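You operate a simulated robot arm through the tools that you are given. There is no shell and no other tool. Be economical: measure what you need, move in short steps, check, and stop when the job is done.

Carry out the task below with a simulated two-armed robot. There is one attempt and no reset: what you move stays moved.

JOB
Vent the air tester and shut the middle and back lines.
Fine: blue button first; each line of the valve block off by its white button, its dial back to 1; the coupler stays clamped.

It is judged by the outcome, as a careful person would: the job done as asked, and still so three seconds after it is handed in. It fails if anything else is knocked over, pushed out of place, dropped, spilled or broken.

ROBOT AND FRAMES
Two 7-joint arms with two-finger parallel grippers on one trunk that stands fixed in place. Base frame: the origin is at the foot of the trunk, x ahead of it, y to its left, z up. Units: mm, degrees, N and s.
The left shoulder is at [64, 182, 1137], the right one opposite. With the tool pointing down near the work surface each hand reaches from about 260 to 740 mm from the base axis, measured 20 degrees to its own side. Payload 3.91 kg a hand.
Tool frame (each hand has its own): the origin (TCP) lies between the finger pads and is the grasp point; the fingertips stand 30 mm ahead of it; z points along the fingers, y is the line along which they close. The gripper opens to 110 mm. The fingers are 20 mm wide and 10 mm thick; the gripper's body (48 by 112 mm) begins 55 mm behind the TCP.
Orientation is that of the tool frame in the base frame, as a unit quaternion [x, y, z, w]. With the fingers straight down and closing along the base's y, the tool's x points along the base's -x, its y along +y and its z along -z.

CONTROLS
- The arms move only by the tool apply_moves. It takes "left_commands", "right_commands" or both (then of equal length, played together; a hand with none holds still); each is one flat list of numbers, 7 for each row, row after row: the shift along the tool's x, y, z in mm, then the turn, a rotation vector about the tool's x, y, z in degrees, then the gripper command, from -1 (fully open) to 1 (shut), values between in proportion. In form: [x, y, z, rx, ry, rz, claw, x, y, z, rx, ry, rz, claw, ...]. A call has 1 to 12 rows; each row shifts and turns the commanded pose from where the row before left it, along the tool's axes as they then stand. A row lasts 0.2 s, in which the tool goes at most 50 mm and 8.6 degrees; a call with a longer step from one row to the next is refused whole, and so is a gripper value outside its range. A pose out of reach is approached as far as the arm can. The call stops where the force on the tool passes 40 N (or 10 N more than at its start, if that is more) or the arm is blocked; 0.2 s more then pass. The fingers move at their own pace (about 72 mm/s each) and stop on an object; they squeeze with about 35 N. The grip force told is the motor's: it shows also when the fingers shut on nothing. Time passes only in rows, and 0.2 s behind the last, so rows that do not move let the fingers close. It gives the time, the measured TCP pose, the force on the tool (base axes), the opening and the grip force at its end, in the units of the frame above (readings bear some noise), with the torque about the TCP (base axes, N m) and any sound that the robot's microphone picked up.
- Cameras (640 x 400 px; columns grow to the right, rows downward): "scene" is now at [195.6, -53.6, 1352.2]; the picture's right is [-0.57, -0.82, 0.00], its down [-0.44, 0.30, -0.84] and it looks along [0.69, -0.48, -0.54] (base axes); focal length 304 px, centre (320, 200). "left" rides on the left gripper at [72, -17, -103] in its tool frame; the picture's right is [0.23, 0.97, 0.00], its down [-0.76, 0.18, -0.62] and it looks along [-0.61, 0.14, 0.78] (tool axes); focal length 222 px, centre (320, 200). "right" rides on the right gripper at [72, 17, -103] in its tool frame; the picture's right is [-0.23, 0.97, 0.00], its down [-0.76, -0.18, -0.62] and it looks along [-0.61, -0.14, 0.78] (tool axes); focal length 222 px, centre (320, 200). There is no depth. A picture from a camera that has moved, and an enlarged one, comes with that camera's place and axes in the base frame and with its lens. The place of the scene camera against the robot may be out by one fixed shift of up to 25 mm in any direction.
- snapshot(camera): a new picture of that camera. It takes no simulated time.
- raise_lower(by): slides the trunk up (or, below 0, down) by that many mm; the arms and the scene camera ride with it, the base frame stays. It gives what a move gives, with no picture.
- turn_head(pan, tilt): turns the head with the scene camera to pan (to the left, within 80 degrees either way) and tilt (down, from -29 to 69), counted from straight ahead of the robot. It gives what a move gives.
- inspect(camera, box): a new picture of the part [left, top, right, bottom] of that camera's present view, enlarged. It takes no simulated time.
- close_job(): hands the job in; it is judged then, once.

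Work in short steps. Places have to be worked out from the pictures, the camera data and where the tool is seen: move nearer, look again, correct. Check each grasp and each placing, and mend what went wrong. You have 120 turns and 78 pictures in all, those below and enlarged ones among them. Open the grippers and draw the arms clear of the work before you hand the job in, unless the task says otherwise; then end with one line.

The tools are called after "Call:" as a command line: name --argument value ..., lists and objects as JSON in quotes. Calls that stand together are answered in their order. apply_moves: Moves the arms, as the interface text tells. Its arguments: {"type":"object","properties":{"left_commands":{"type":"array"},"right_commands":{"type":"array"}},"required":[]} The other tools are called the same way: raise_lower (by) slides the trunk up or down; turn_head (pan, tilt) turns the head that bears the scene camera; snapshot (camera) takes a picture; inspect (camera, box) takes an enlarged picture of a part of a camera's view; close_job () hands the job in.

At the start:

```text
time: 0.0
left_tool_pos: [424.6, -83.6, 1194.4]
left_tcp_rot: [0.0, 1.0, 0.0, 0.0]
left_wrist_force: [0.7, 0.3, -0.2]
left_ft_torque: [-0.01, -0.01, 0.01]
left_gripper_width: 110.1
left_grasp_force: 0.0
right_tool_pos: [330.7, -449.7, 1149.8]
right_tcp_rot: [0.0, 1.0, 0.0, -0.001]
right_wrist_force: [0.4, 0.8, 0.3]
right_ft_torque: [-0.03, 0.04, 0.03]
right_gripper_width: 109.9
right_grasp_force: 0.1
trunk travel left (down, up): [-400.0, 114.0]
head pan, tilt: [-34.7, 32.4]
```

scene: 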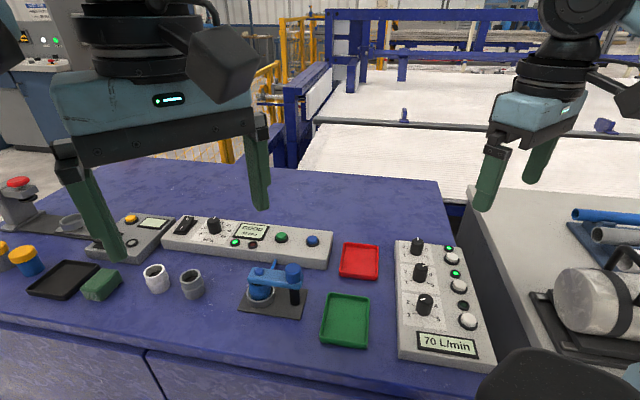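
right: 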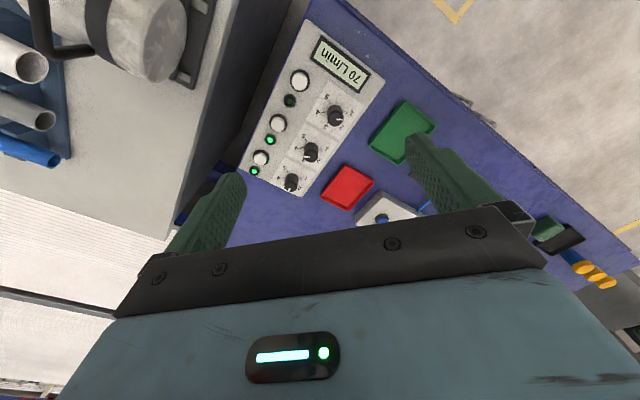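
left: 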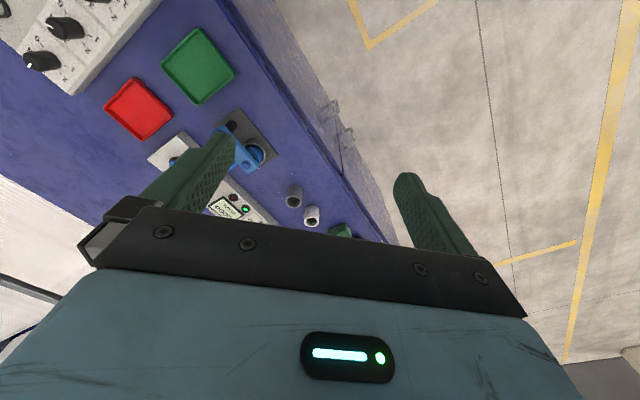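

I see an air tester with a coupler in front of it and a valve block on the right. I'll enlarge both to read them.

Call:
inspect --camera "scene" --box '[380, 225, 500, 375]'

Call:
inspect --camera "scene" --box '[80, 200, 340, 330]'

```text
2.67 times, centred on (440, 300) of scene
camera zoom: at [195.6, -53.6, 1352.2], right [-0.57, -0.82, 0.0], down [-0.44, 0.3, -0.84], along [0.69, -0.48, -0.54], focal length 810 px, centre (0, -67)
```

zoom: 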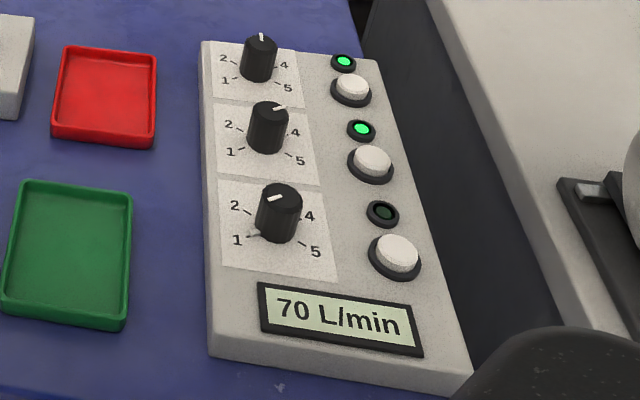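

```text
2.46 times, centred on (210, 265) of scene
camera zoom: at [195.6, -53.6, 1352.2], right [-0.57, -0.82, 0.0], down [-0.44, 0.3, -0.84], along [0.69, -0.48, -0.54], focal length 748 px, centre (591, 40)
```

zoom: 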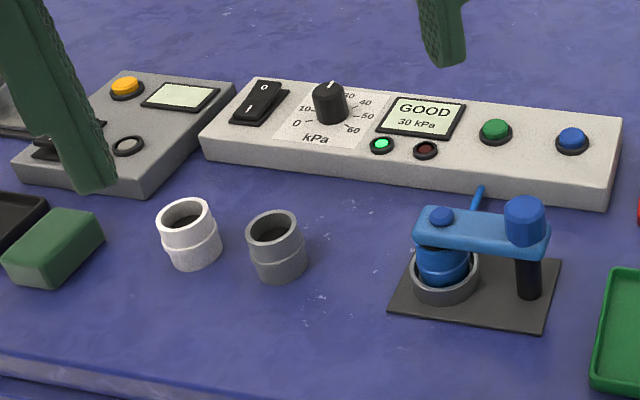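

Triangulating from both views puts the blue button near (690, -370, ~820) and the middle white button near (390, -546, ~820). I'll shut the right gripper, tilt it outward about 21° for reach, and bring it above the front of the tester.

Call:
apply_moves --right_commands '[0, 0, 0, 0, -7, 0, 1, 0, 0, 0, 0, -7, 0, 1, 0, 0, 0, 0, -7, 0, 1, -23.4, 8.9, 35.2, 0, 0, 0, 1, -23.4, 8.9, 35.2, 0, 0, 0, 1, -23.4, 8.9, 35.2, 0, 0, 0, 1, -23.4, 8.9, 35.2, 0, 0, 0, 1, -23.4, 8.9, 35.2, 0, 0, 0, 1, -23.4, 8.9, 35.2, 0, 0, 0, 1, -23.4, 8.9, 35.2, 0, 0, 0, 1, -23.4, 8.9, 35.2, 0, 0, 0, 1, -23.4, 8.9, 35.2, 0, 0, 0, 1]'

Call:
snapshot --camera "right"

Call:
snapshot --camera "scene"

```text
time: 2.6
left_tool_pos: [425.5, -83.4, 1194.3]
left_tcp_rot: [0.0, 1.0, 0.0, -0.001]
left_wrist_force: [0.3, 0.6, -0.3]
left_ft_torque: [0.01, 0.0, 0.03]
left_gripper_width: 110.0
left_grasp_force: 0.1
right_tool_pos: [644.2, -368.0, 927.9]
right_tcp_rot: [0.0, 0.983, 0.001, 0.182]
right_wrist_force: [0.4, 0.6, -0.5]
right_ft_torque: [-0.05, -0.03, 0.03]
right_gripper_width: 0.0
right_grasp_force: 34.5
trunk travel left (down, up): [-400.0, 114.0]
head pan, tilt: [-34.7, 32.4]
```

```text
72 pictures are left
camera right: at [540.0, -351.1, 997.3], right [0.21, 0.97, 0.08], down [0.49, -0.18, 0.85], along [0.85, -0.14, -0.51], focal length 222 px, centre (320, 200)
```

right: 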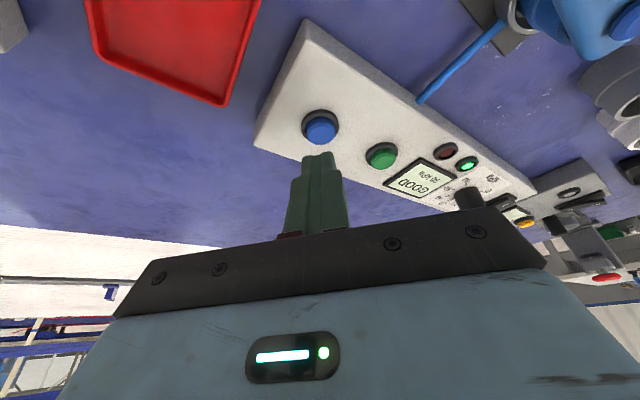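

```text
71 pictures are left
camera scene: at [196.8, -53.3, 1351.9], right [-0.57, -0.82, 0.0], down [-0.44, 0.3, -0.84], along [0.69, -0.48, -0.54], focal length 304 px, centre (320, 200)
```

scene: 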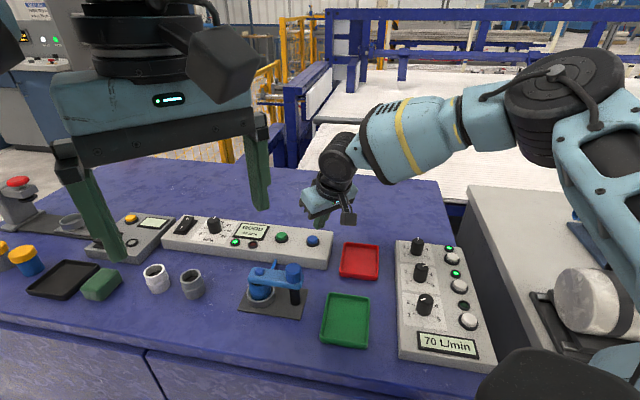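

The fingertip is just short of the blue button. I'll advance 55 mm along the tool with a small outward shift, then look again.

Call:
apply_moves --right_commands '[-6, -2, 28, 0, 0, 0, 1, -6, -2, 27, 0, 0, 0, 1]'

Call:
snapshot --camera "right"

Call:
inspect --camera "scene" --box '[220, 170, 380, 270]'

```text
time: 3.2
left_tool_pos: [424.1, -82.7, 1193.5]
left_tcp_rot: [0.001, 1.0, 0.0, 0.0]
left_wrist_force: [-0.6, 0.2, 0.1]
left_ft_torque: [0.01, 0.02, 0.0]
left_gripper_width: 110.0
left_grasp_force: 0.1
right_tool_pos: [671.7, -375.3, 883.1]
right_tcp_rot: [0.0, 0.983, 0.0, 0.183]
right_wrist_force: [-0.6, -0.4, 0.8]
right_ft_torque: [-0.01, -0.01, 0.01]
right_gripper_width: 0.1
right_grasp_force: 34.7
trunk travel left (down, up): [-400.0, 114.0]
head pan, tilt: [-34.7, 32.4]
```

```text
70 pictures are left
camera right: at [568.1, -358.1, 951.4], right [0.21, 0.97, 0.08], down [0.49, -0.18, 0.86], along [0.85, -0.14, -0.51], focal length 222 px, centre (320, 200)
```

right: 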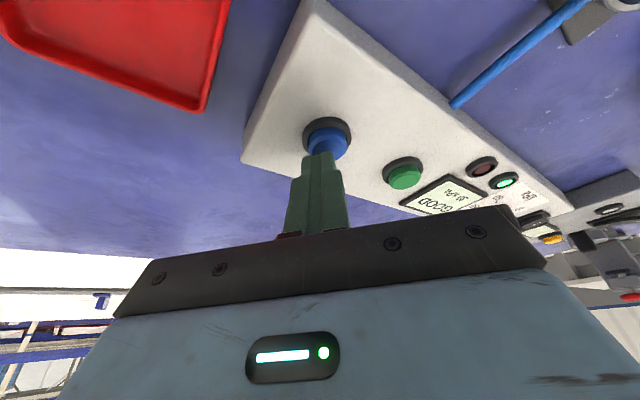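

```text
4.00 times, centred on (300, 220) of scene
camera zoom: at [195.6, -53.7, 1352.1], right [-0.57, -0.82, 0.0], down [-0.44, 0.3, -0.84], along [0.69, -0.48, -0.54], focal length 1216 px, centre (400, 120)
```

zoom: 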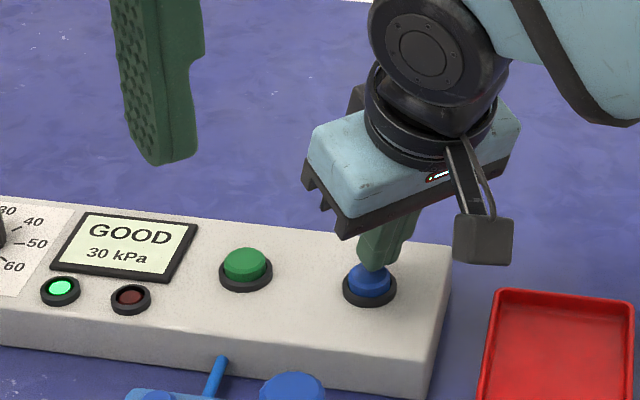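

Comparing the two views, the cap top is probably near z≈845 and x≈675, so the tip sits just above and slightly behind it. I'll centre it and look.

Call:
apply_moves --right_commands '[6, 6, -2, 0, 0, 0, 1, 0, 0, 0, 0, 0, 0, 1]'

Call:
inspect --camera "right" --box '[240, 90, 400, 190]'

Call:
inspect --camera "scene" --box '[260, 200, 360, 262]'

```text
time: 3.8
left_tool_pos: [424.5, -84.1, 1194.4]
left_tcp_rot: [0.0, 1.0, 0.0, 0.001]
left_wrist_force: [-0.7, 0.2, -0.5]
left_ft_torque: [-0.04, 0.0, -0.03]
left_gripper_width: 109.7
left_grasp_force: 0.0
right_tool_pos: [666.1, -368.8, 882.1]
right_tcp_rot: [0.001, 0.983, -0.001, 0.183]
right_wrist_force: [-1.3, -0.2, -0.4]
right_ft_torque: [0.02, 0.03, 0.02]
right_gripper_width: 0.0
right_grasp_force: 35.5
trunk travel left (down, up): [-400.0, 114.0]
head pan, tilt: [-34.7, 32.4]
```

```text
4.00 times, centred on (320, 140) of right
camera zoom: at [561.4, -352.0, 951.6], right [0.21, 0.97, 0.08], down [0.49, -0.18, 0.86], along [0.85, -0.14, -0.51], focal length 888 px, centre (320, 440)
```

zoom: 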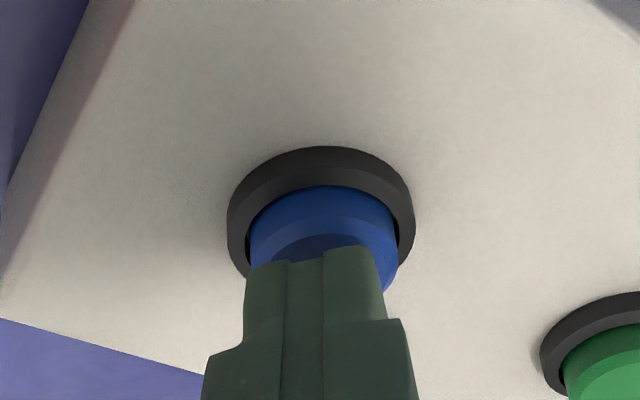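

```text
6.40 times, centred on (310, 231) of scene
camera zoom: at [195.5, -53.6, 1352.2], right [-0.57, -0.82, 0.0], down [-0.44, 0.3, -0.84], along [0.69, -0.48, -0.54], focal length 1945 px, centre (384, 2)
```

zoom: 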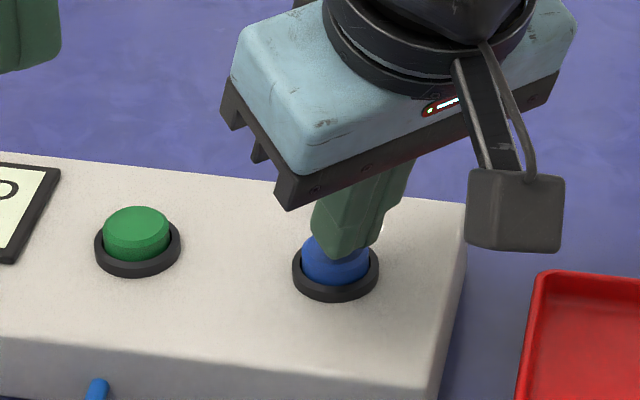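

The tip is over the cap. I'll press straight down in small rows.

Call:
apply_moves --right_commands '[1.1, 1, 2.8, 0, 0, 0, 1, 1.1, 1, 2.8, 0, 0, 0, 1, 1.1, 0, 2.8, 0, 0, 0, 1, 1.1, 0, 2.8, 0, 0, 0, 1]'

Call:
inspect --camera "scene" --box '[220, 200, 360, 287]'

```text
time: 4.8
left_tool_pos: [421.6, -82.8, 1195.4]
left_tcp_rot: [0.0, 1.0, -0.001, 0.001]
left_wrist_force: [-0.1, 0.7, 1.0]
left_ft_torque: [0.0, 0.0, 0.02]
left_gripper_width: 109.7
left_grasp_force: 0.1
right_tool_pos: [665.8, -367.4, 873.4]
right_tcp_rot: [0.001, 0.983, 0.0, 0.185]
right_wrist_force: [-2.0, -4.6, 13.1]
right_ft_torque: [-0.07, -0.02, 0.03]
right_gripper_width: 0.2
right_grasp_force: 34.8
trunk travel left (down, up): [-400.0, 114.0]
head pan, tilt: [-34.7, 32.4]
heard: click
```

```text
4.57 times, centred on (290, 244) of scene
camera zoom: at [194.1, -53.3, 1352.6], right [-0.57, -0.82, 0.0], down [-0.44, 0.3, -0.85], along [0.7, -0.48, -0.53], focal length 1389 px, centre (457, 1)
```

zoom: 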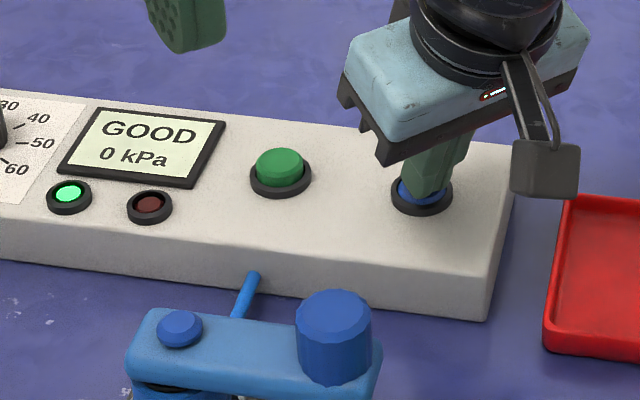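

There was a click and the display reads 0 kPa. I'll back off upward and untilt, then confirm it holds.

Call:
apply_moves --right_commands '[-7, 0, -18, 0, 0, 0, 1, -14.3, 0, -37.4, 0, 0, 0, 1, -14.3, 0, -37.4, 0, 0, 0, 1, 0, 0, 0, 0, 7, 0, 1, 0, 0, 0, 0, 7, 0, 1, 0, 0, 0, 0, 7, 0, 1]'

Call:
inspect --camera "scene" --box '[200, 200, 360, 300]'

```text
time: 6.2
left_tool_pos: [424.1, -84.8, 1194.4]
left_tcp_rot: [0.0, 1.0, 0.0, -0.001]
left_wrist_force: [-0.1, 0.4, -0.1]
left_ft_torque: [0.0, -0.01, -0.01]
left_gripper_width: 109.9
left_grasp_force: 0.0
right_tool_pos: [667.1, -363.5, 969.9]
right_tcp_rot: [-0.008, 1.0, -0.002, 0.015]
right_wrist_force: [-0.2, -0.7, 0.8]
right_ft_torque: [0.05, 0.05, 0.02]
right_gripper_width: 0.1
right_grasp_force: 35.7
right hand out of reach, approached as far as the arm can: row 6
trunk travel left (down, up): [-400.0, 114.0]
head pan, tilt: [-34.7, 32.4]
```

```text
4.00 times, centred on (280, 250) of scene
camera zoom: at [196.6, -54.3, 1351.9], right [-0.57, -0.82, 0.0], down [-0.44, 0.31, -0.84], along [0.69, -0.48, -0.54], focal length 1216 px, centre (480, 0)
```

zoom: 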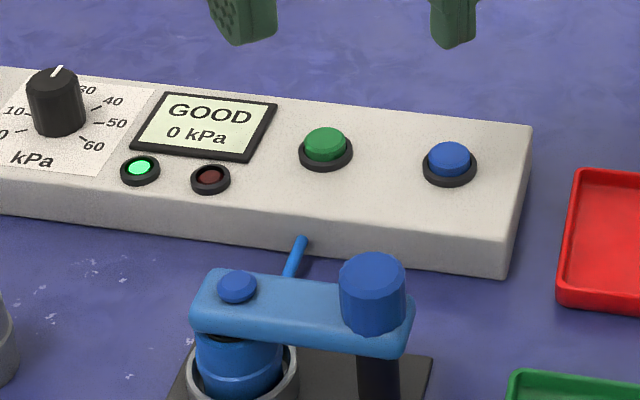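

Vented, holding at 0 kPa. Next I move the right hand high above the back of the valve block (back button est. (443, -598)) and look.

Call:
apply_moves --right_commands '[34, -32, 0, 0, 0, 0, 1, 34, -32, 0, 0, 0, 0, 1, 34, -32, 0, 0, 0, 0, 1, 34, -32, 0, 0, 0, 0, 1, 34, -32, 0, 0, 0, 0, 1, 34, -32, 0, 0, 0, 0, 1, 20, -30, 0, 0, 0, 0, 1]'

Call:
snapshot --camera "right"

Call:
snapshot --camera "scene"

```text
time: 7.8
left_tool_pos: [424.4, -84.1, 1195.1]
left_tcp_rot: [0.0, 1.0, 0.0, 0.0]
left_wrist_force: [-0.4, -0.4, -0.6]
left_ft_torque: [0.0, 0.0, -0.01]
left_gripper_width: 109.9
left_grasp_force: 0.0
right_tool_pos: [442.4, -583.2, 970.7]
right_tcp_rot: [-0.001, 1.0, 0.0, 0.0]
right_wrist_force: [0.1, 0.1, -0.2]
right_ft_torque: [0.01, -0.04, -0.02]
right_gripper_width: 0.0
right_grasp_force: 35.2
trunk travel left (down, up): [-400.0, 114.0]
head pan, tilt: [-34.7, 32.4]
```

```text
64 pictures are left
camera right: at [370.7, -566.8, 1073.2], right [0.23, 0.97, 0.0], down [0.76, -0.18, 0.62], along [0.61, -0.14, -0.78], focal length 222 px, centre (320, 200)
```

right: 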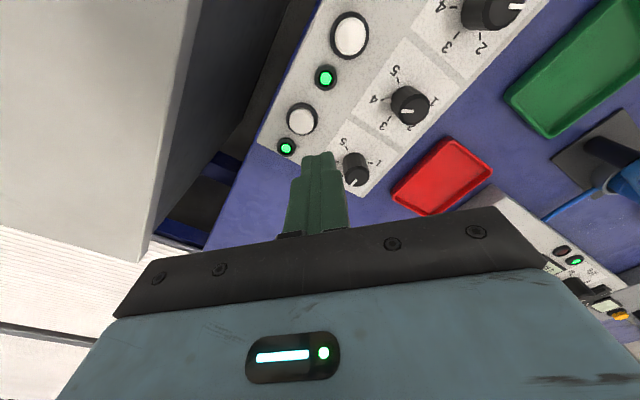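

```text
63 pictures are left
camera scene: at [195.4, -54.0, 1352.2], right [-0.57, -0.82, 0.0], down [-0.44, 0.3, -0.84], along [0.69, -0.48, -0.54], focal length 304 px, centre (320, 200)
```

scene: 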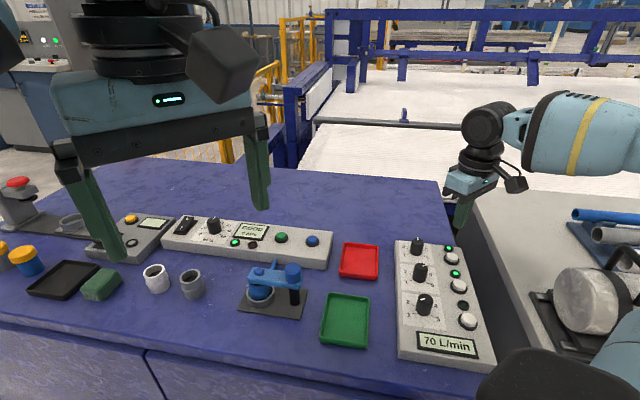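

Triangulated back button at about (451, -605, ~820). I'll lower to about 25 mm above it and check.

Call:
apply_moves --right_commands '[-5, -11, 30, 0, 0, 0, 1, -4, -11, 30, 0, 0, 0, 1, 0, 0, 28, 0, 0, 0, 1]'

Call:
snapshot --camera "right"

Call:
inspect --camera "scene" --box '[390, 200, 518, 280]'

```text
time: 8.6
left_tool_pos: [424.2, -84.7, 1193.6]
left_tcp_rot: [0.0, 1.0, 0.001, 0.0]
left_wrist_force: [-0.2, 0.6, 0.1]
left_ft_torque: [0.0, 0.02, -0.04]
left_gripper_width: 110.0
left_grasp_force: 0.1
right_tool_pos: [450.9, -604.3, 881.4]
right_tcp_rot: [0.0, 1.0, -0.001, 0.001]
right_wrist_force: [0.0, -0.5, 0.5]
right_ft_torque: [-0.01, 0.0, 0.01]
right_gripper_width: 0.0
right_grasp_force: 34.4
trunk travel left (down, up): [-400.0, 114.0]
head pan, tilt: [-34.7, 32.4]
```

```text
62 pictures are left
camera right: at [379.2, -587.8, 983.4], right [0.23, 0.97, 0.0], down [0.76, -0.18, 0.62], along [0.61, -0.14, -0.78], focal length 222 px, centre (320, 200)
```

right: 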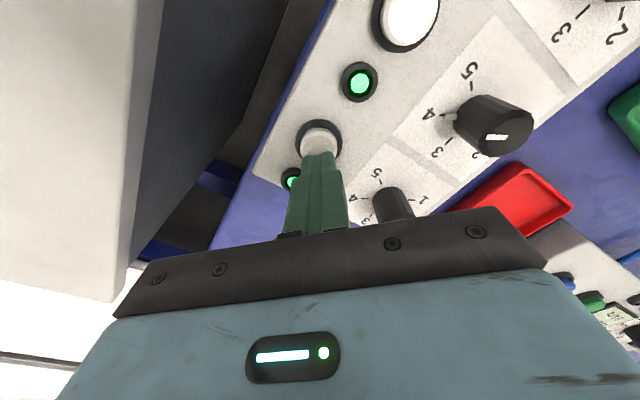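

```text
5.00 times, centred on (454, 240) of scene
camera zoom: at [195.9, -53.9, 1352.1], right [-0.57, -0.82, 0.0], down [-0.44, 0.3, -0.84], along [0.69, -0.48, -0.54], focal length 1520 px, centre (-350, 0)
```

zoom: 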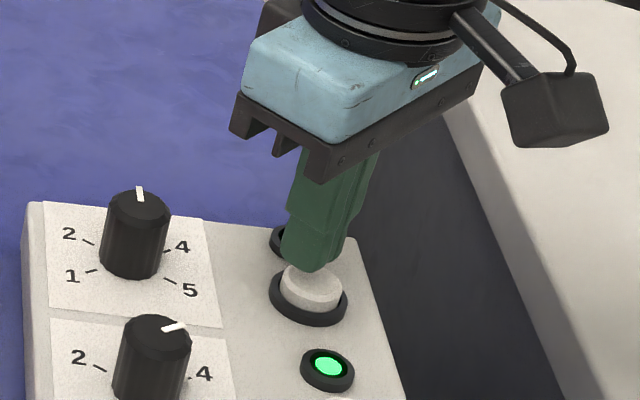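

The tip hangs just above the back button. I'll press down in small rows, watching the force and listening for the click.

Call:
apply_moves --right_commands '[3, 0, 5, 0, 0, 0, 1, 0, 0, 5, 0, 0, 0, 1, 0, 0, 4, 0, 0, 0, 1, 0, 0, 3, 0, 0, 0, 1]'

Call:
inspect --camera "scene" --box '[390, 220, 518, 300]'

```text
time: 9.6
left_tool_pos: [423.2, -83.3, 1193.4]
left_tcp_rot: [0.0, 1.0, -0.001, -0.001]
left_wrist_force: [0.6, -0.6, 0.0]
left_ft_torque: [0.01, 0.02, 0.04]
left_gripper_width: 109.8
left_grasp_force: 0.0
right_tool_pos: [448.0, -605.7, 866.8]
right_tcp_rot: [0.0, 1.0, 0.001, 0.002]
right_wrist_force: [0.6, 3.5, 10.1]
right_ft_torque: [0.12, 0.03, 0.0]
right_gripper_width: 0.0
right_grasp_force: 35.1
trunk travel left (down, up): [-400.0, 114.0]
head pan, tilt: [-34.7, 32.4]
heard: click
```

```text
5.00 times, centred on (454, 260) of scene
camera zoom: at [194.8, -52.2, 1352.5], right [-0.57, -0.82, 0.0], down [-0.44, 0.3, -0.85], along [0.69, -0.48, -0.53], focal length 1520 px, centre (-350, -100)
```

zoom: 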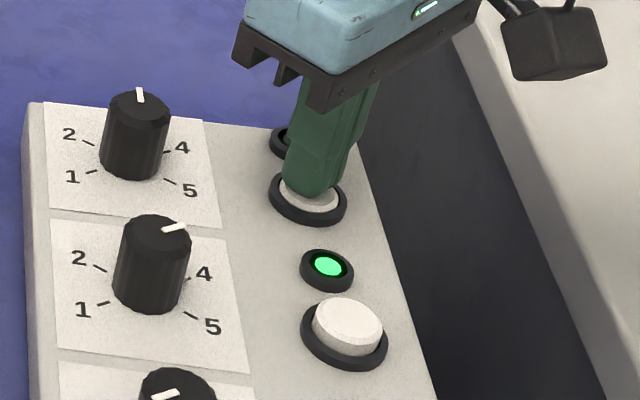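

The click came and the back LED is off. I'll lift and move over to the middle button at about (387, -545).

Call:
apply_moves --right_commands '[0, 0, -20, 0, 0, 0, 1, 0, 0, -25, 0, 0, 0, 1, 30.5, 30, 0, 0, 0, 0, 1, 30.5, 30, 0, 0, 0, 0, 1, 0, 0, 28, 0, 0, 0, 1]'

Call:
inspect --camera "scene" --box '[390, 220, 518, 300]'

Call:
snapshot --camera "right"

```text
time: 10.8
left_tool_pos: [424.1, -83.3, 1193.1]
left_tcp_rot: [0.0, 1.0, 0.0, -0.001]
left_wrist_force: [-0.3, -1.4, 0.1]
left_ft_torque: [-0.02, -0.01, 0.01]
left_gripper_width: 109.9
left_grasp_force: 0.1
right_tool_pos: [387.2, -547.6, 884.0]
right_tcp_rot: [0.001, 1.0, 0.0, 0.001]
right_wrist_force: [-0.3, -0.2, 0.5]
right_ft_torque: [-0.01, 0.01, -0.01]
right_gripper_width: 0.0
right_grasp_force: 35.4
trunk travel left (down, up): [-400.0, 114.0]
head pan, tilt: [-34.7, 32.4]
```

```text
5.00 times, centred on (454, 260) of scene
camera zoom: at [196.1, -53.6, 1352.1], right [-0.57, -0.82, 0.0], down [-0.44, 0.3, -0.84], along [0.69, -0.48, -0.54], focal length 1520 px, centre (-350, -100)
```

zoom: 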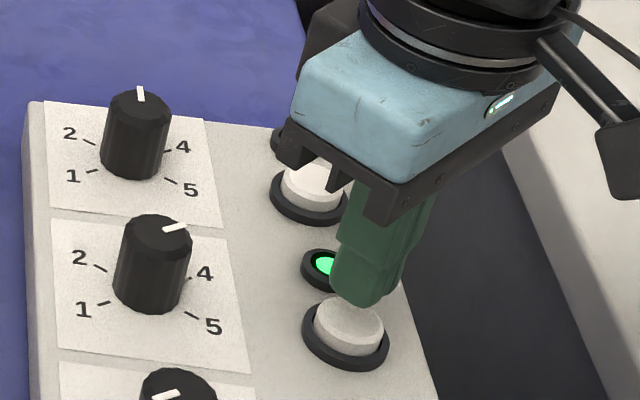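

```text
58 pictures are left
camera right: at [315.4, -530.6, 987.4], right [0.23, 0.97, 0.0], down [0.76, -0.18, 0.62], along [0.61, -0.14, -0.78], focal length 222 px, centre (320, 200)
```

right: 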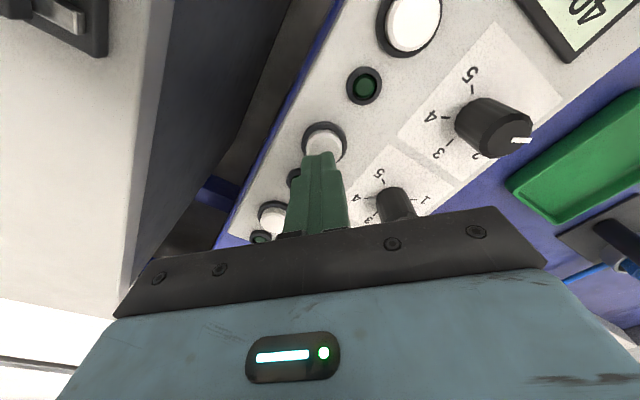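

The display shows 40 now. A small centring shift, then I'll press the middle button.

Call:
apply_moves --right_commands '[3, 3, 6, 0, 0, 0, 1, 0, 0, 6, 0, 0, 0, 1, 0, 0, 4, 0, 0, 0, 1, 0, 0, 3.5, 0, 0, 0, 1]'

Call:
inspect --camera "scene" --box '[390, 230, 518, 360]'

```text
time: 11.8
left_tool_pos: [423.0, -82.2, 1194.3]
left_tcp_rot: [0.001, 1.0, 0.0, 0.002]
left_wrist_force: [-0.4, -0.7, 0.2]
left_ft_torque: [0.03, 0.01, 0.04]
left_gripper_width: 109.8
left_grasp_force: 0.0
right_tool_pos: [385.2, -543.8, 865.9]
right_tcp_rot: [0.001, 1.0, -0.002, 0.002]
right_wrist_force: [-0.8, 1.0, 15.5]
right_ft_torque: [0.0, 0.02, -0.05]
right_gripper_width: 0.0
right_grasp_force: 34.7
trunk travel left (down, up): [-400.0, 114.0]
head pan, tilt: [-34.7, 32.4]
heard: click
```

```text
3.08 times, centred on (454, 295) of scene
camera zoom: at [194.5, -52.3, 1352.6], right [-0.57, -0.82, 0.0], down [-0.44, 0.3, -0.85], along [0.69, -0.48, -0.53], focal length 935 px, centre (-92, -92)
```

zoom: 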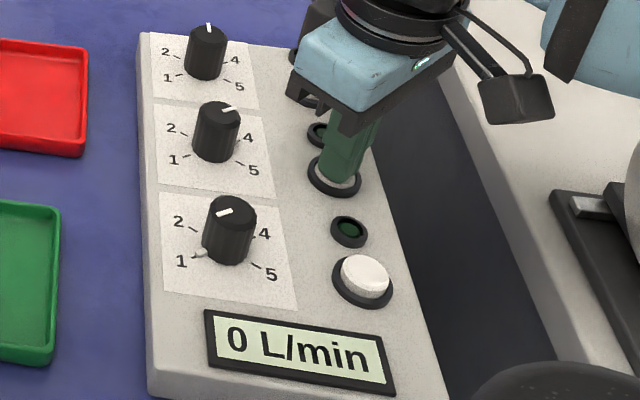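

Both lines are off and flow reads 0 L/min. From the views, the middle knob is near (444, -503, top ~871) pointing to 4, and the back one points to 3. I'll lift and move over the middle knob with the gripper half open.

Call:
apply_moves --right_commands '[0, 0, -25, 0, 0, 0, 1, 0, 0, -30, 0, 0, 0, 1, 0, 0, -30, 0, 0, 0, -0.1, -30, 20, 0, 0, 0, 0, -0.1, -29, 20, 0, 0, 0, 0, -0.1, 0, 0, 0, 0, 0, 0, -0.1]'

Call:
snapshot --camera "right"

Call:
inspect --camera "scene" --box '[380, 190, 508, 270]'

```text
time: 13.2
left_tool_pos: [423.2, -83.3, 1194.7]
left_tcp_rot: [0.0, 1.0, 0.001, 0.0]
left_wrist_force: [-0.3, 0.2, -0.3]
left_ft_torque: [-0.02, -0.01, -0.01]
left_gripper_width: 110.1
left_grasp_force: 0.1
right_tool_pos: [445.2, -505.0, 949.2]
right_tcp_rot: [-0.001, 1.0, 0.001, 0.001]
right_wrist_force: [-0.5, 0.1, -0.2]
right_ft_torque: [0.0, -0.02, -0.02]
right_gripper_width: 60.5
right_grasp_force: 0.0
trunk travel left (down, up): [-400.0, 114.0]
head pan, tilt: [-34.7, 32.4]
```

```text
56 pictures are left
camera right: at [372.7, -486.8, 1051.1], right [0.23, 0.97, 0.0], down [0.76, -0.18, 0.62], along [0.61, -0.14, -0.78], focal length 222 px, centre (320, 200)
```

right: 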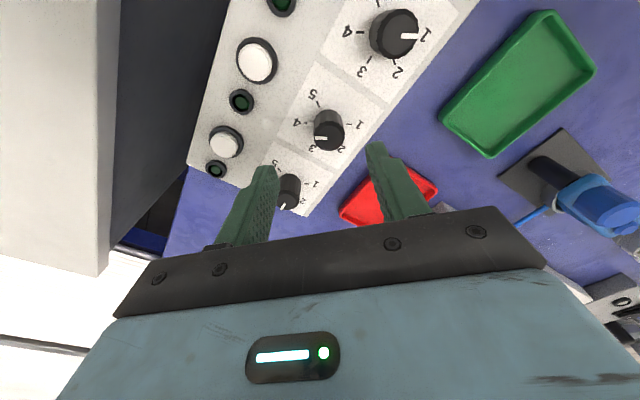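

```text
5.00 times, centred on (444, 230) of scene
camera zoom: at [194.9, -53.8, 1352.2], right [-0.57, -0.82, 0.0], down [-0.44, 0.3, -0.84], along [0.69, -0.48, -0.54], focal length 1520 px, centre (-300, 50)
```

zoom: 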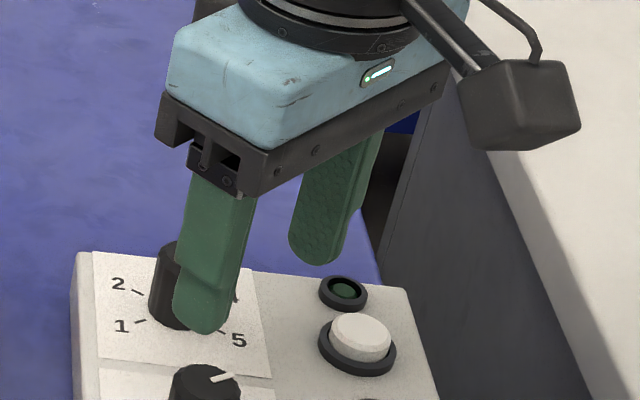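

Middle knob refined to about (448.5, -499.5). I'll shift over it and pre-turn the hand 45° clockwise so there is room to turn the dial counter-clockwise.

Call:
apply_moves --right_commands '[-3, 5, 0, 0, 0, 7.5, -0.1, 0, 0, 0, 0, 0, 7.5, -0.1, 0, 0, 0, 0, 0, 7.5, -0.1, 0, 0, 0, 0, 0, 7.5, -0.1, 0, 0, 0, 0, 0, 7.5, -0.1, 0, 0, 0, 0, 0, 7.5, -0.1, 0, 0, 25, 0, 0, 0, -0.1, 0, 0, 20, 0, 0, 0, -0.1]'

Call:
snapshot --camera "right"

Call:
inspect --camera "scene" --box '[380, 210, 508, 290]'

```text
time: 15.0
left_tool_pos: [423.6, -83.7, 1194.0]
left_tcp_rot: [0.0, 1.0, 0.0, 0.0]
left_wrist_force: [0.0, 0.4, -0.1]
left_ft_torque: [0.01, -0.02, 0.0]
left_gripper_width: 110.1
left_grasp_force: 0.1
right_tool_pos: [447.1, -498.0, 906.6]
right_tcp_rot: [0.383, 0.924, 0.0, 0.0]
right_wrist_force: [-0.6, -0.2, 0.3]
right_ft_torque: [0.01, 0.02, 0.02]
right_gripper_width: 60.6
right_grasp_force: 0.0
trunk travel left (down, up): [-400.0, 114.0]
head pan, tilt: [-34.7, 32.4]
```

```text
54 pictures are left
camera right: at [407.8, -435.7, 1008.6], right [0.85, 0.53, 0.0], down [0.41, -0.66, 0.62], along [0.33, -0.53, -0.78], focal length 222 px, centre (320, 200)
```

right: 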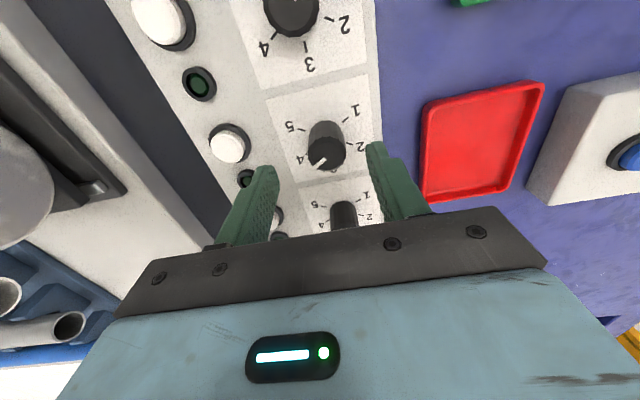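

```text
5.00 times, centred on (444, 250) of scene
camera zoom: at [195.6, -53.6, 1352.1], right [-0.57, -0.82, 0.0], down [-0.44, 0.3, -0.84], along [0.69, -0.48, -0.54], focal length 1520 px, centre (-300, -50)
```

zoom: 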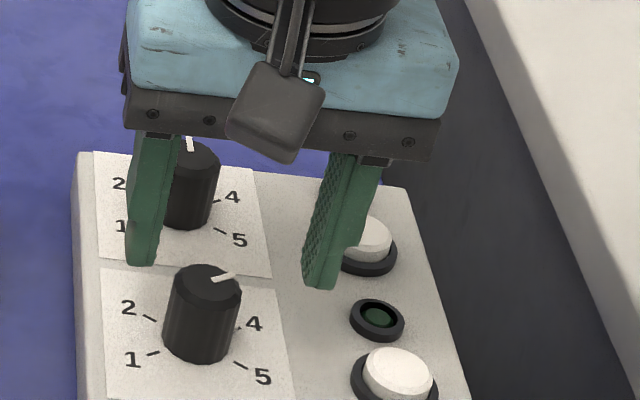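

The knob is centred between the fingers (within ~2 mm). I'll lower so the tips pass the knob top, then close.

Call:
apply_moves --right_commands '[1, 1, 14, 0, 0, 0, -0.1, 0, 0, 14, 0, 0, 0, -0.1, 0, 0, 0, 0, 0, 0, 0.3, 0, 0, 0, 0, 0, 0, 1, 0, 0, 0, 0, 0, 0, 1]'

Call:
inspect --camera "scene" --box '[380, 220, 508, 300]'

Call:
inspect --camera "right" --box '[220, 80, 420, 205]'

```text
time: 16.2
left_tool_pos: [426.6, -81.4, 1193.5]
left_tcp_rot: [-0.001, 1.0, -0.001, -0.001]
left_wrist_force: [0.1, 0.3, -0.7]
left_ft_torque: [0.03, -0.04, 0.01]
left_gripper_width: 110.0
left_grasp_force: 0.1
right_tool_pos: [449.6, -494.3, 876.5]
right_tcp_rot: [0.381, 0.924, 0.003, 0.002]
right_wrist_force: [20.3, 23.8, -10.2]
right_ft_torque: [0.5, -0.14, 0.11]
right_gripper_width: 27.5
right_grasp_force: 44.8
trunk travel left (down, up): [-400.0, 114.0]
head pan, tilt: [-34.7, 32.4]
```

```text
5.00 times, centred on (444, 260) of scene
camera zoom: at [198.6, -51.5, 1351.7], right [-0.57, -0.82, 0.0], down [-0.44, 0.3, -0.84], along [0.69, -0.48, -0.54], focal length 1520 px, centre (-300, -100)
```

zoom: 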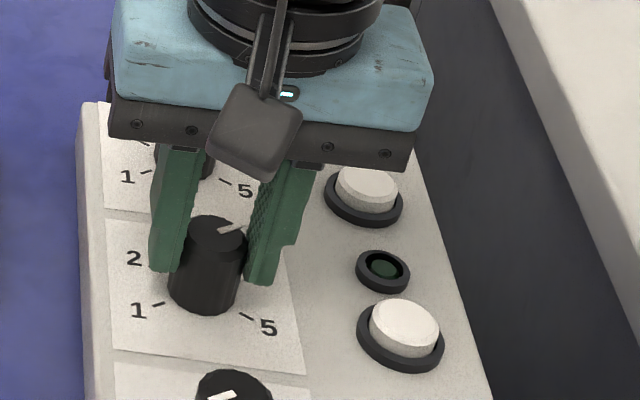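

```text
3.20 times, centred on (320, 142) of right
camera zoom: at [410.1, -432.2, 979.2], right [0.85, 0.53, 0.01], down [0.41, -0.67, 0.62], along [0.33, -0.53, -0.78], focal length 711 px, centre (320, 384)
```

zoom: 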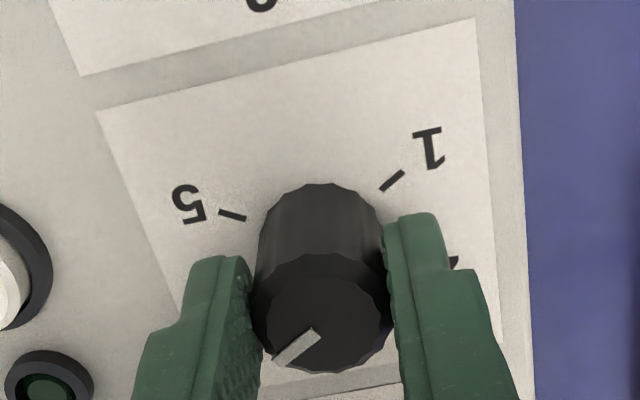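

Gripped (27.5 mm knob) but with ~31 N sideways because the hand is about 3 mm off. I'll ease that offset out before turning.

Call:
apply_moves --right_commands '[0, 3.3, -0.5, 0, 0, 0, 1, 0, 0, 0, 0, 0, 0, 1]'

```text
time: 16.8
left_tool_pos: [424.5, -82.1, 1194.2]
left_tcp_rot: [0.0, 1.0, 0.0, -0.001]
left_wrist_force: [-0.5, -0.7, -0.2]
left_ft_torque: [0.0, 0.0, -0.02]
left_gripper_width: 109.9
left_grasp_force: 0.0
right_tool_pos: [449.1, -495.6, 877.8]
right_tcp_rot: [0.384, 0.923, 0.0, 0.0]
right_wrist_force: [6.4, 10.8, -6.3]
right_ft_torque: [0.13, -1.13, 0.01]
right_gripper_width: 27.4
right_grasp_force: 45.5
trunk travel left (down, up): [-400.0, 114.0]
head pan, tilt: [-34.7, 32.4]
```

The load is down to 12 N. I'll trim a bit more and turn the first 30° counter-clockwise.

Call:
apply_moves --right_commands '[0, 1.2, -0.5, 0, 0, 0, 1, 0, 0, 0, 0, 0, -7.5, 1, 0, 0, 0, 0, 0, -7.5, 1, 0, 0, 0, 0, 0, -7.5, 1, 0, 0, 0, 0, 0, -7.5, 1]'

Call:
inspect --camera "right" --box '[220, 80, 420, 205]'

```text
time: 18.0
left_tool_pos: [423.1, -84.9, 1195.3]
left_tcp_rot: [0.001, 1.0, 0.001, -0.001]
left_wrist_force: [0.2, -0.2, -0.2]
left_ft_torque: [-0.02, 0.02, -0.01]
left_gripper_width: 109.8
left_grasp_force: 0.1
right_tool_pos: [448.2, -495.6, 877.1]
right_tcp_rot: [0.129, 0.992, -0.001, -0.001]
right_wrist_force: [-4.9, -13.9, -1.4]
right_ft_torque: [-0.17, -0.63, -0.08]
right_gripper_width: 27.5
right_grasp_force: 44.3
trunk travel left (down, up): [-400.0, 114.0]
head pan, tilt: [-34.7, 32.4]
```

```text
3.20 times, centred on (320, 142) of right
camera zoom: at [384.0, -460.9, 979.4], right [0.47, 0.88, 0.0], down [0.69, -0.37, 0.62], along [0.55, -0.29, -0.78], focal length 711 px, centre (320, 384)
```

zoom: 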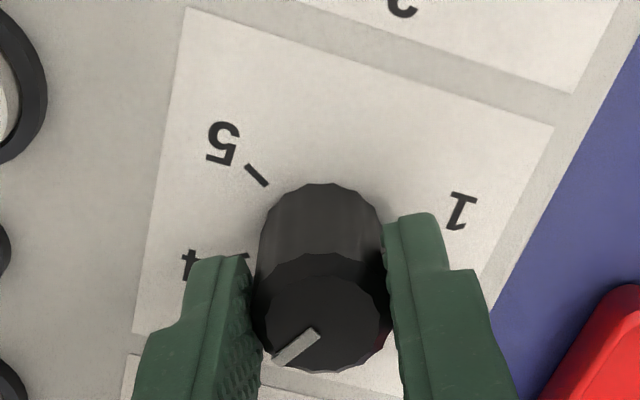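

The dial turns with the hand. I'll trim the side load and go on 45°.

Call:
apply_moves --right_commands '[0, -1.5, 0, 0, 0, -7.5, 1, 0, 0, 0, 0, 0, -7.5, 1, 0, 0, 0, 0, 0, -7.5, 1, 0, 0, 0, 0, 0, -7.5, 1, 0, 0, 0, 0, 0, -7.5, 1, 0, 0, 0, 0, 0, -7.5, 1]'

Call:
inspect --camera "right" --box '[220, 80, 420, 205]'

```text
time: 19.4
left_tool_pos: [422.6, -84.9, 1194.1]
left_tcp_rot: [-0.001, 1.0, 0.001, 0.001]
left_wrist_force: [0.5, 0.5, -0.1]
left_ft_torque: [0.04, -0.02, 0.03]
left_gripper_width: 110.1
left_grasp_force: 0.0
right_tool_pos: [448.5, -497.7, 877.3]
right_tcp_rot: [-0.26, 0.966, -0.001, 0.001]
right_wrist_force: [-1.5, -26.4, 11.5]
right_ft_torque: [-0.63, 0.93, -0.07]
right_gripper_width: 27.6
right_grasp_force: 45.2
trunk travel left (down, up): [-400.0, 114.0]
head pan, tilt: [-34.7, 32.4]
```

```text
3.20 times, centred on (320, 142) of right
camera zoom: at [378.1, -519.3, 979.1], right [-0.29, 0.96, 0.0], down [0.75, 0.23, 0.63], along [0.6, 0.18, -0.78], focal length 711 px, centre (320, 384)
```

zoom: 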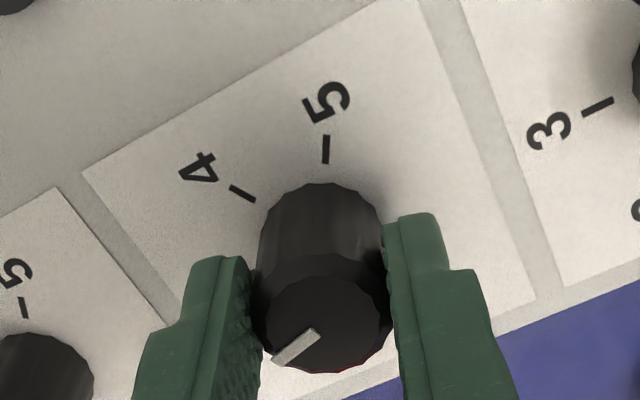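

75° done. I'll relieve the side load and keep turning another 45°.

Call:
apply_moves --right_commands '[1.4, -2.3, 0.5, 0, 0, 0, 1, 0, 0, 0, 0, 0, -7.5, 1, 0, 0, 0, 0, 0, -7.5, 1, 0, 0, 0, 0, 0, -7.5, 1, 0, 0, 0, 0, 0, -7.5, 1, 0, 0, 0, 0, 0, -7.5, 1, 0, 0, 0, 0, 0, -7.5, 1]'

Call:
inspect --camera "right" --box '[220, 80, 420, 205]'

Call:
snapshot --camera "scene"

```text
time: 21.0
left_tool_pos: [423.4, -85.3, 1194.7]
left_tcp_rot: [0.0, 1.0, 0.001, -0.001]
left_wrist_force: [0.5, -0.3, 0.6]
left_ft_torque: [0.0, 0.0, 0.0]
left_gripper_width: 110.1
left_grasp_force: 0.0
right_tool_pos: [450.6, -498.3, 877.2]
right_tcp_rot: [-0.61, 0.792, 0.0, 0.001]
right_wrist_force: [5.0, -16.2, 11.0]
right_ft_torque: [0.73, 0.02, -0.06]
right_gripper_width: 27.5
right_grasp_force: 45.5
trunk travel left (down, up): [-400.0, 114.0]
head pan, tilt: [-34.7, 32.4]
```

```text
3.20 times, centred on (320, 142) of right
camera zoom: at [415.8, -564.5, 979.1], right [-0.88, 0.47, 0.0], down [0.36, 0.69, 0.62], along [0.29, 0.55, -0.78], focal length 711 px, centre (320, 384)
```

zoom: 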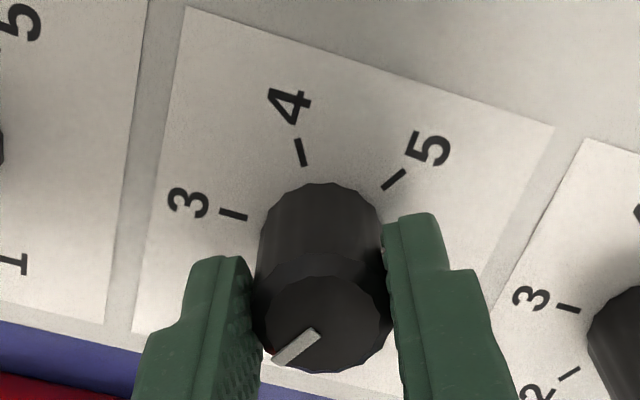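

```text
47 pictures are left
camera scene: at [195.5, -54.9, 1352.1], right [-0.57, -0.82, 0.0], down [-0.44, 0.31, -0.84], along [0.69, -0.48, -0.54], focal length 304 px, centre (320, 200)
```

scene: 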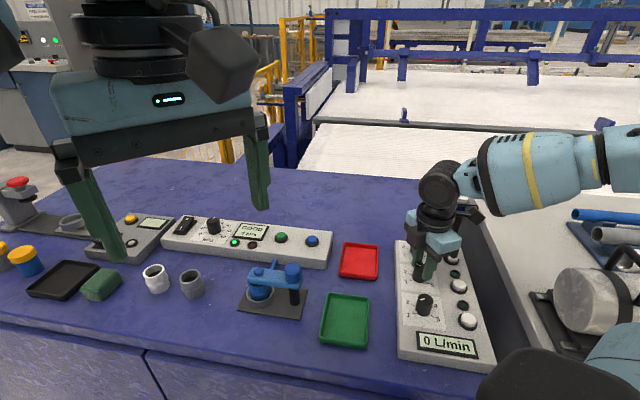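

120° done, pointer should be at 2. I'll relieve the load and turn a further 52.5°.

Call:
apply_moves --right_commands '[1.5, -1, 0.5, 0, 0, 0, 1, 0, 0, 0, 0, 0, -7.5, 1, 0, 0, 0, 0, 0, -7.5, 1, 0, 0, 0, 0, 0, -7.5, 1, 0, 0, 0, 0, 0, -7.5, 1, 0, 0, 0, 0, 0, -7.5, 1, 0, 0, 0, 0, 0, -7.5, 1, 0, 0, 0, 0, 0, -7.5, 1]'

Call:
inspect --camera "right" --box '[220, 80, 420, 205]'

Call:
inspect --camera "scene" --box '[380, 220, 508, 300]'

```text
time: 22.8
left_tool_pos: [427.0, -82.1, 1193.6]
left_tcp_rot: [0.0, 1.0, -0.001, -0.001]
left_wrist_force: [-0.5, 0.3, 0.4]
left_ft_torque: [0.05, -0.02, 0.01]
left_gripper_width: 110.0
left_grasp_force: 0.1
right_tool_pos: [452.6, -497.7, 877.6]
right_tcp_rot: [0.898, -0.441, 0.002, 0.0]
right_wrist_force: [21.8, 10.6, 6.7]
right_ft_torque: [0.91, 0.61, -0.08]
right_gripper_width: 27.9
right_grasp_force: 45.1
trunk travel left (down, up): [-400.0, 114.0]
head pan, tilt: [-34.7, 32.4]
```

```text
3.20 times, centred on (320, 142) of right
camera zoom: at [483.3, -566.0, 979.3], right [-0.91, -0.42, 0.0], down [-0.33, 0.71, 0.62], along [-0.26, 0.57, -0.78], focal length 711 px, centre (320, 384)
```

zoom: 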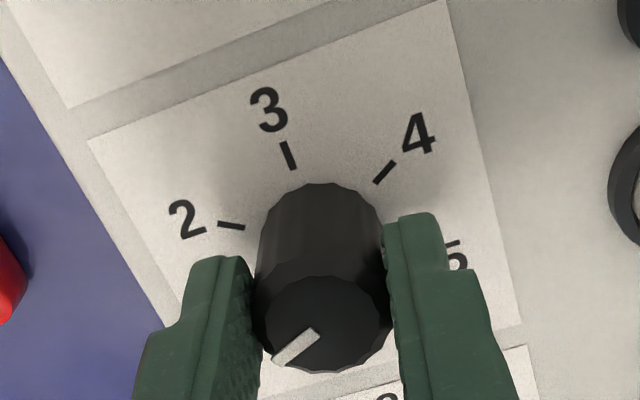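

```text
5.00 times, centred on (444, 260) of scene
camera zoom: at [197.8, -52.0, 1351.9], right [-0.57, -0.82, 0.0], down [-0.44, 0.3, -0.84], along [0.69, -0.48, -0.54], focal length 1520 px, centre (-300, -100)
```

zoom: 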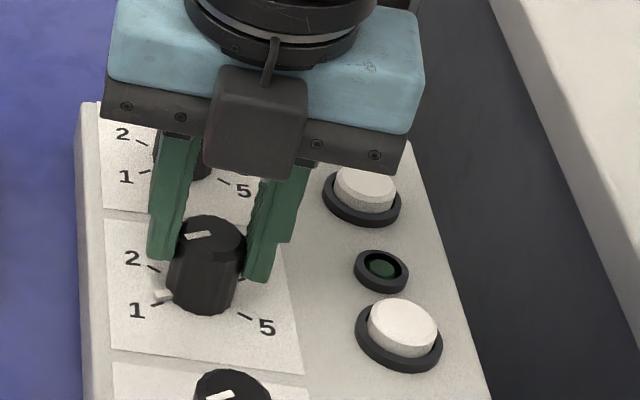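

Nearly there: the pointer is just before 1. I'll relieve the side load and turn the last 7.5°.

Call:
apply_moves --right_commands '[0.3, -2.3, 0.3, 0, 0, -3.5, 1, 0, 0, 0, 0, 0, -4, 1, 0, 0, 0, 0, 0, 0, 1]'

Call:
inspect --camera "scene" --box '[380, 240, 508, 320]'

```text
time: 23.6
left_tool_pos: [424.2, -82.0, 1194.4]
left_tcp_rot: [0.0, 1.0, -0.001, 0.001]
left_wrist_force: [0.3, 0.0, 0.3]
left_ft_torque: [0.02, -0.03, -0.02]
left_gripper_width: 110.3
left_grasp_force: 0.0
right_tool_pos: [452.9, -498.0, 877.2]
right_tcp_rot: [0.924, -0.382, 0.003, 0.0]
right_wrist_force: [14.4, -0.2, 16.9]
right_ft_torque: [0.12, 0.44, -0.11]
right_gripper_width: 27.7
right_grasp_force: 44.7
trunk travel left (down, up): [-400.0, 114.0]
head pan, tilt: [-34.7, 32.4]
```

```text
5.00 times, centred on (444, 280) of scene
camera zoom: at [196.1, -52.4, 1352.2], right [-0.57, -0.82, 0.0], down [-0.44, 0.3, -0.84], along [0.69, -0.48, -0.54], focal length 1520 px, centre (-300, -200)
```

zoom: 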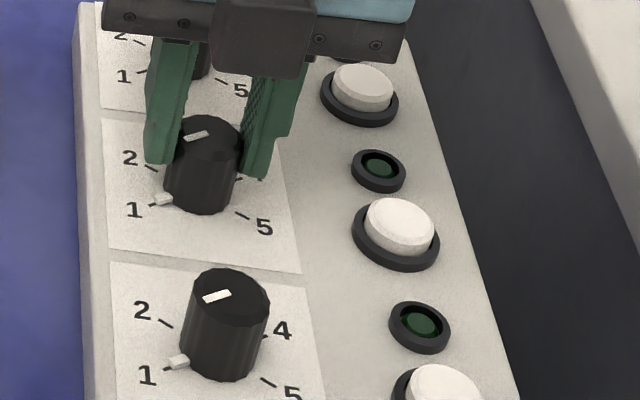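

The middle pointer now matches the front one at 1. I'll open, lift, and check.

Call:
apply_moves --right_commands '[0, 0, 0, 0, 0, 0, 0.3, 0, 0, 0, 0, 0, 0, -0.1, 0, 0, 0, 0, 0, 0, -0.1, 0, 0, -20, 0, 0, 0, -0.1, 0, 0, -30, 0, 0, 0, -0.1, 0, 0, -30, 0, 0, 0, -0.1]'

Call:
inspect --camera "scene" --box '[380, 230, 508, 310]'

Call:
snapshot --camera "right"

```text
time: 25.0
left_tool_pos: [423.5, -83.8, 1194.8]
left_tcp_rot: [0.0, 1.0, 0.0, -0.001]
left_wrist_force: [0.0, 0.3, -0.5]
left_ft_torque: [0.0, -0.02, 0.05]
left_gripper_width: 110.0
left_grasp_force: 0.0
right_tool_pos: [451.7, -498.4, 954.7]
right_tcp_rot: [0.924, -0.383, 0.0, 0.0]
right_wrist_force: [0.0, -0.6, -0.3]
right_ft_torque: [0.0, 0.0, -0.01]
right_gripper_width: 60.7
right_grasp_force: 0.1
trunk travel left (down, up): [-400.0, 114.0]
head pan, tilt: [-34.7, 32.4]
```

```text
5.00 times, centred on (444, 270) of scene
camera zoom: at [195.3, -53.3, 1352.2], right [-0.57, -0.82, 0.0], down [-0.44, 0.3, -0.84], along [0.69, -0.48, -0.54], focal length 1520 px, centre (-300, -150)
```

zoom: 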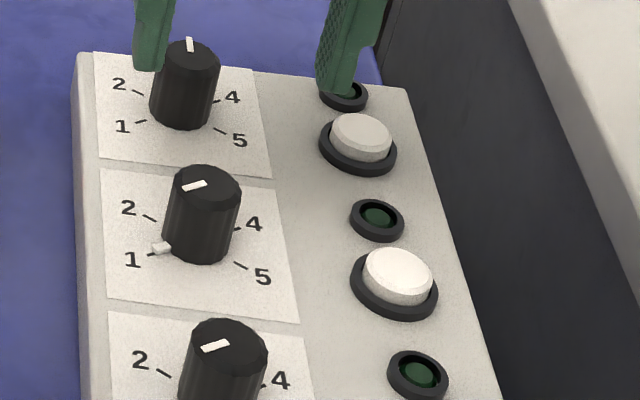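

```text
42 pictures are left
camera right: at [491.6, -561.5, 1057.1], right [-0.85, -0.53, 0.0], down [-0.41, 0.66, 0.62], along [-0.33, 0.53, -0.78], focal length 222 px, centre (320, 200)
```

right: 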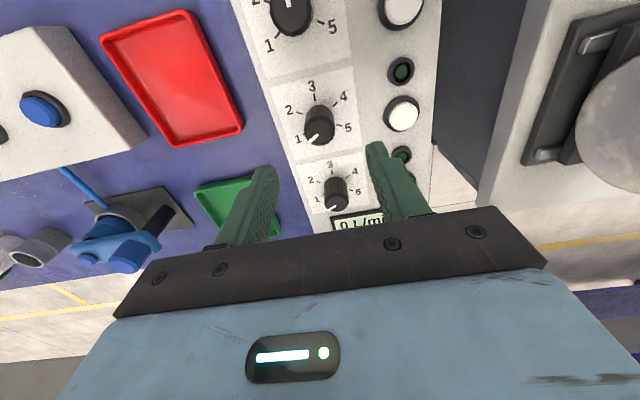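

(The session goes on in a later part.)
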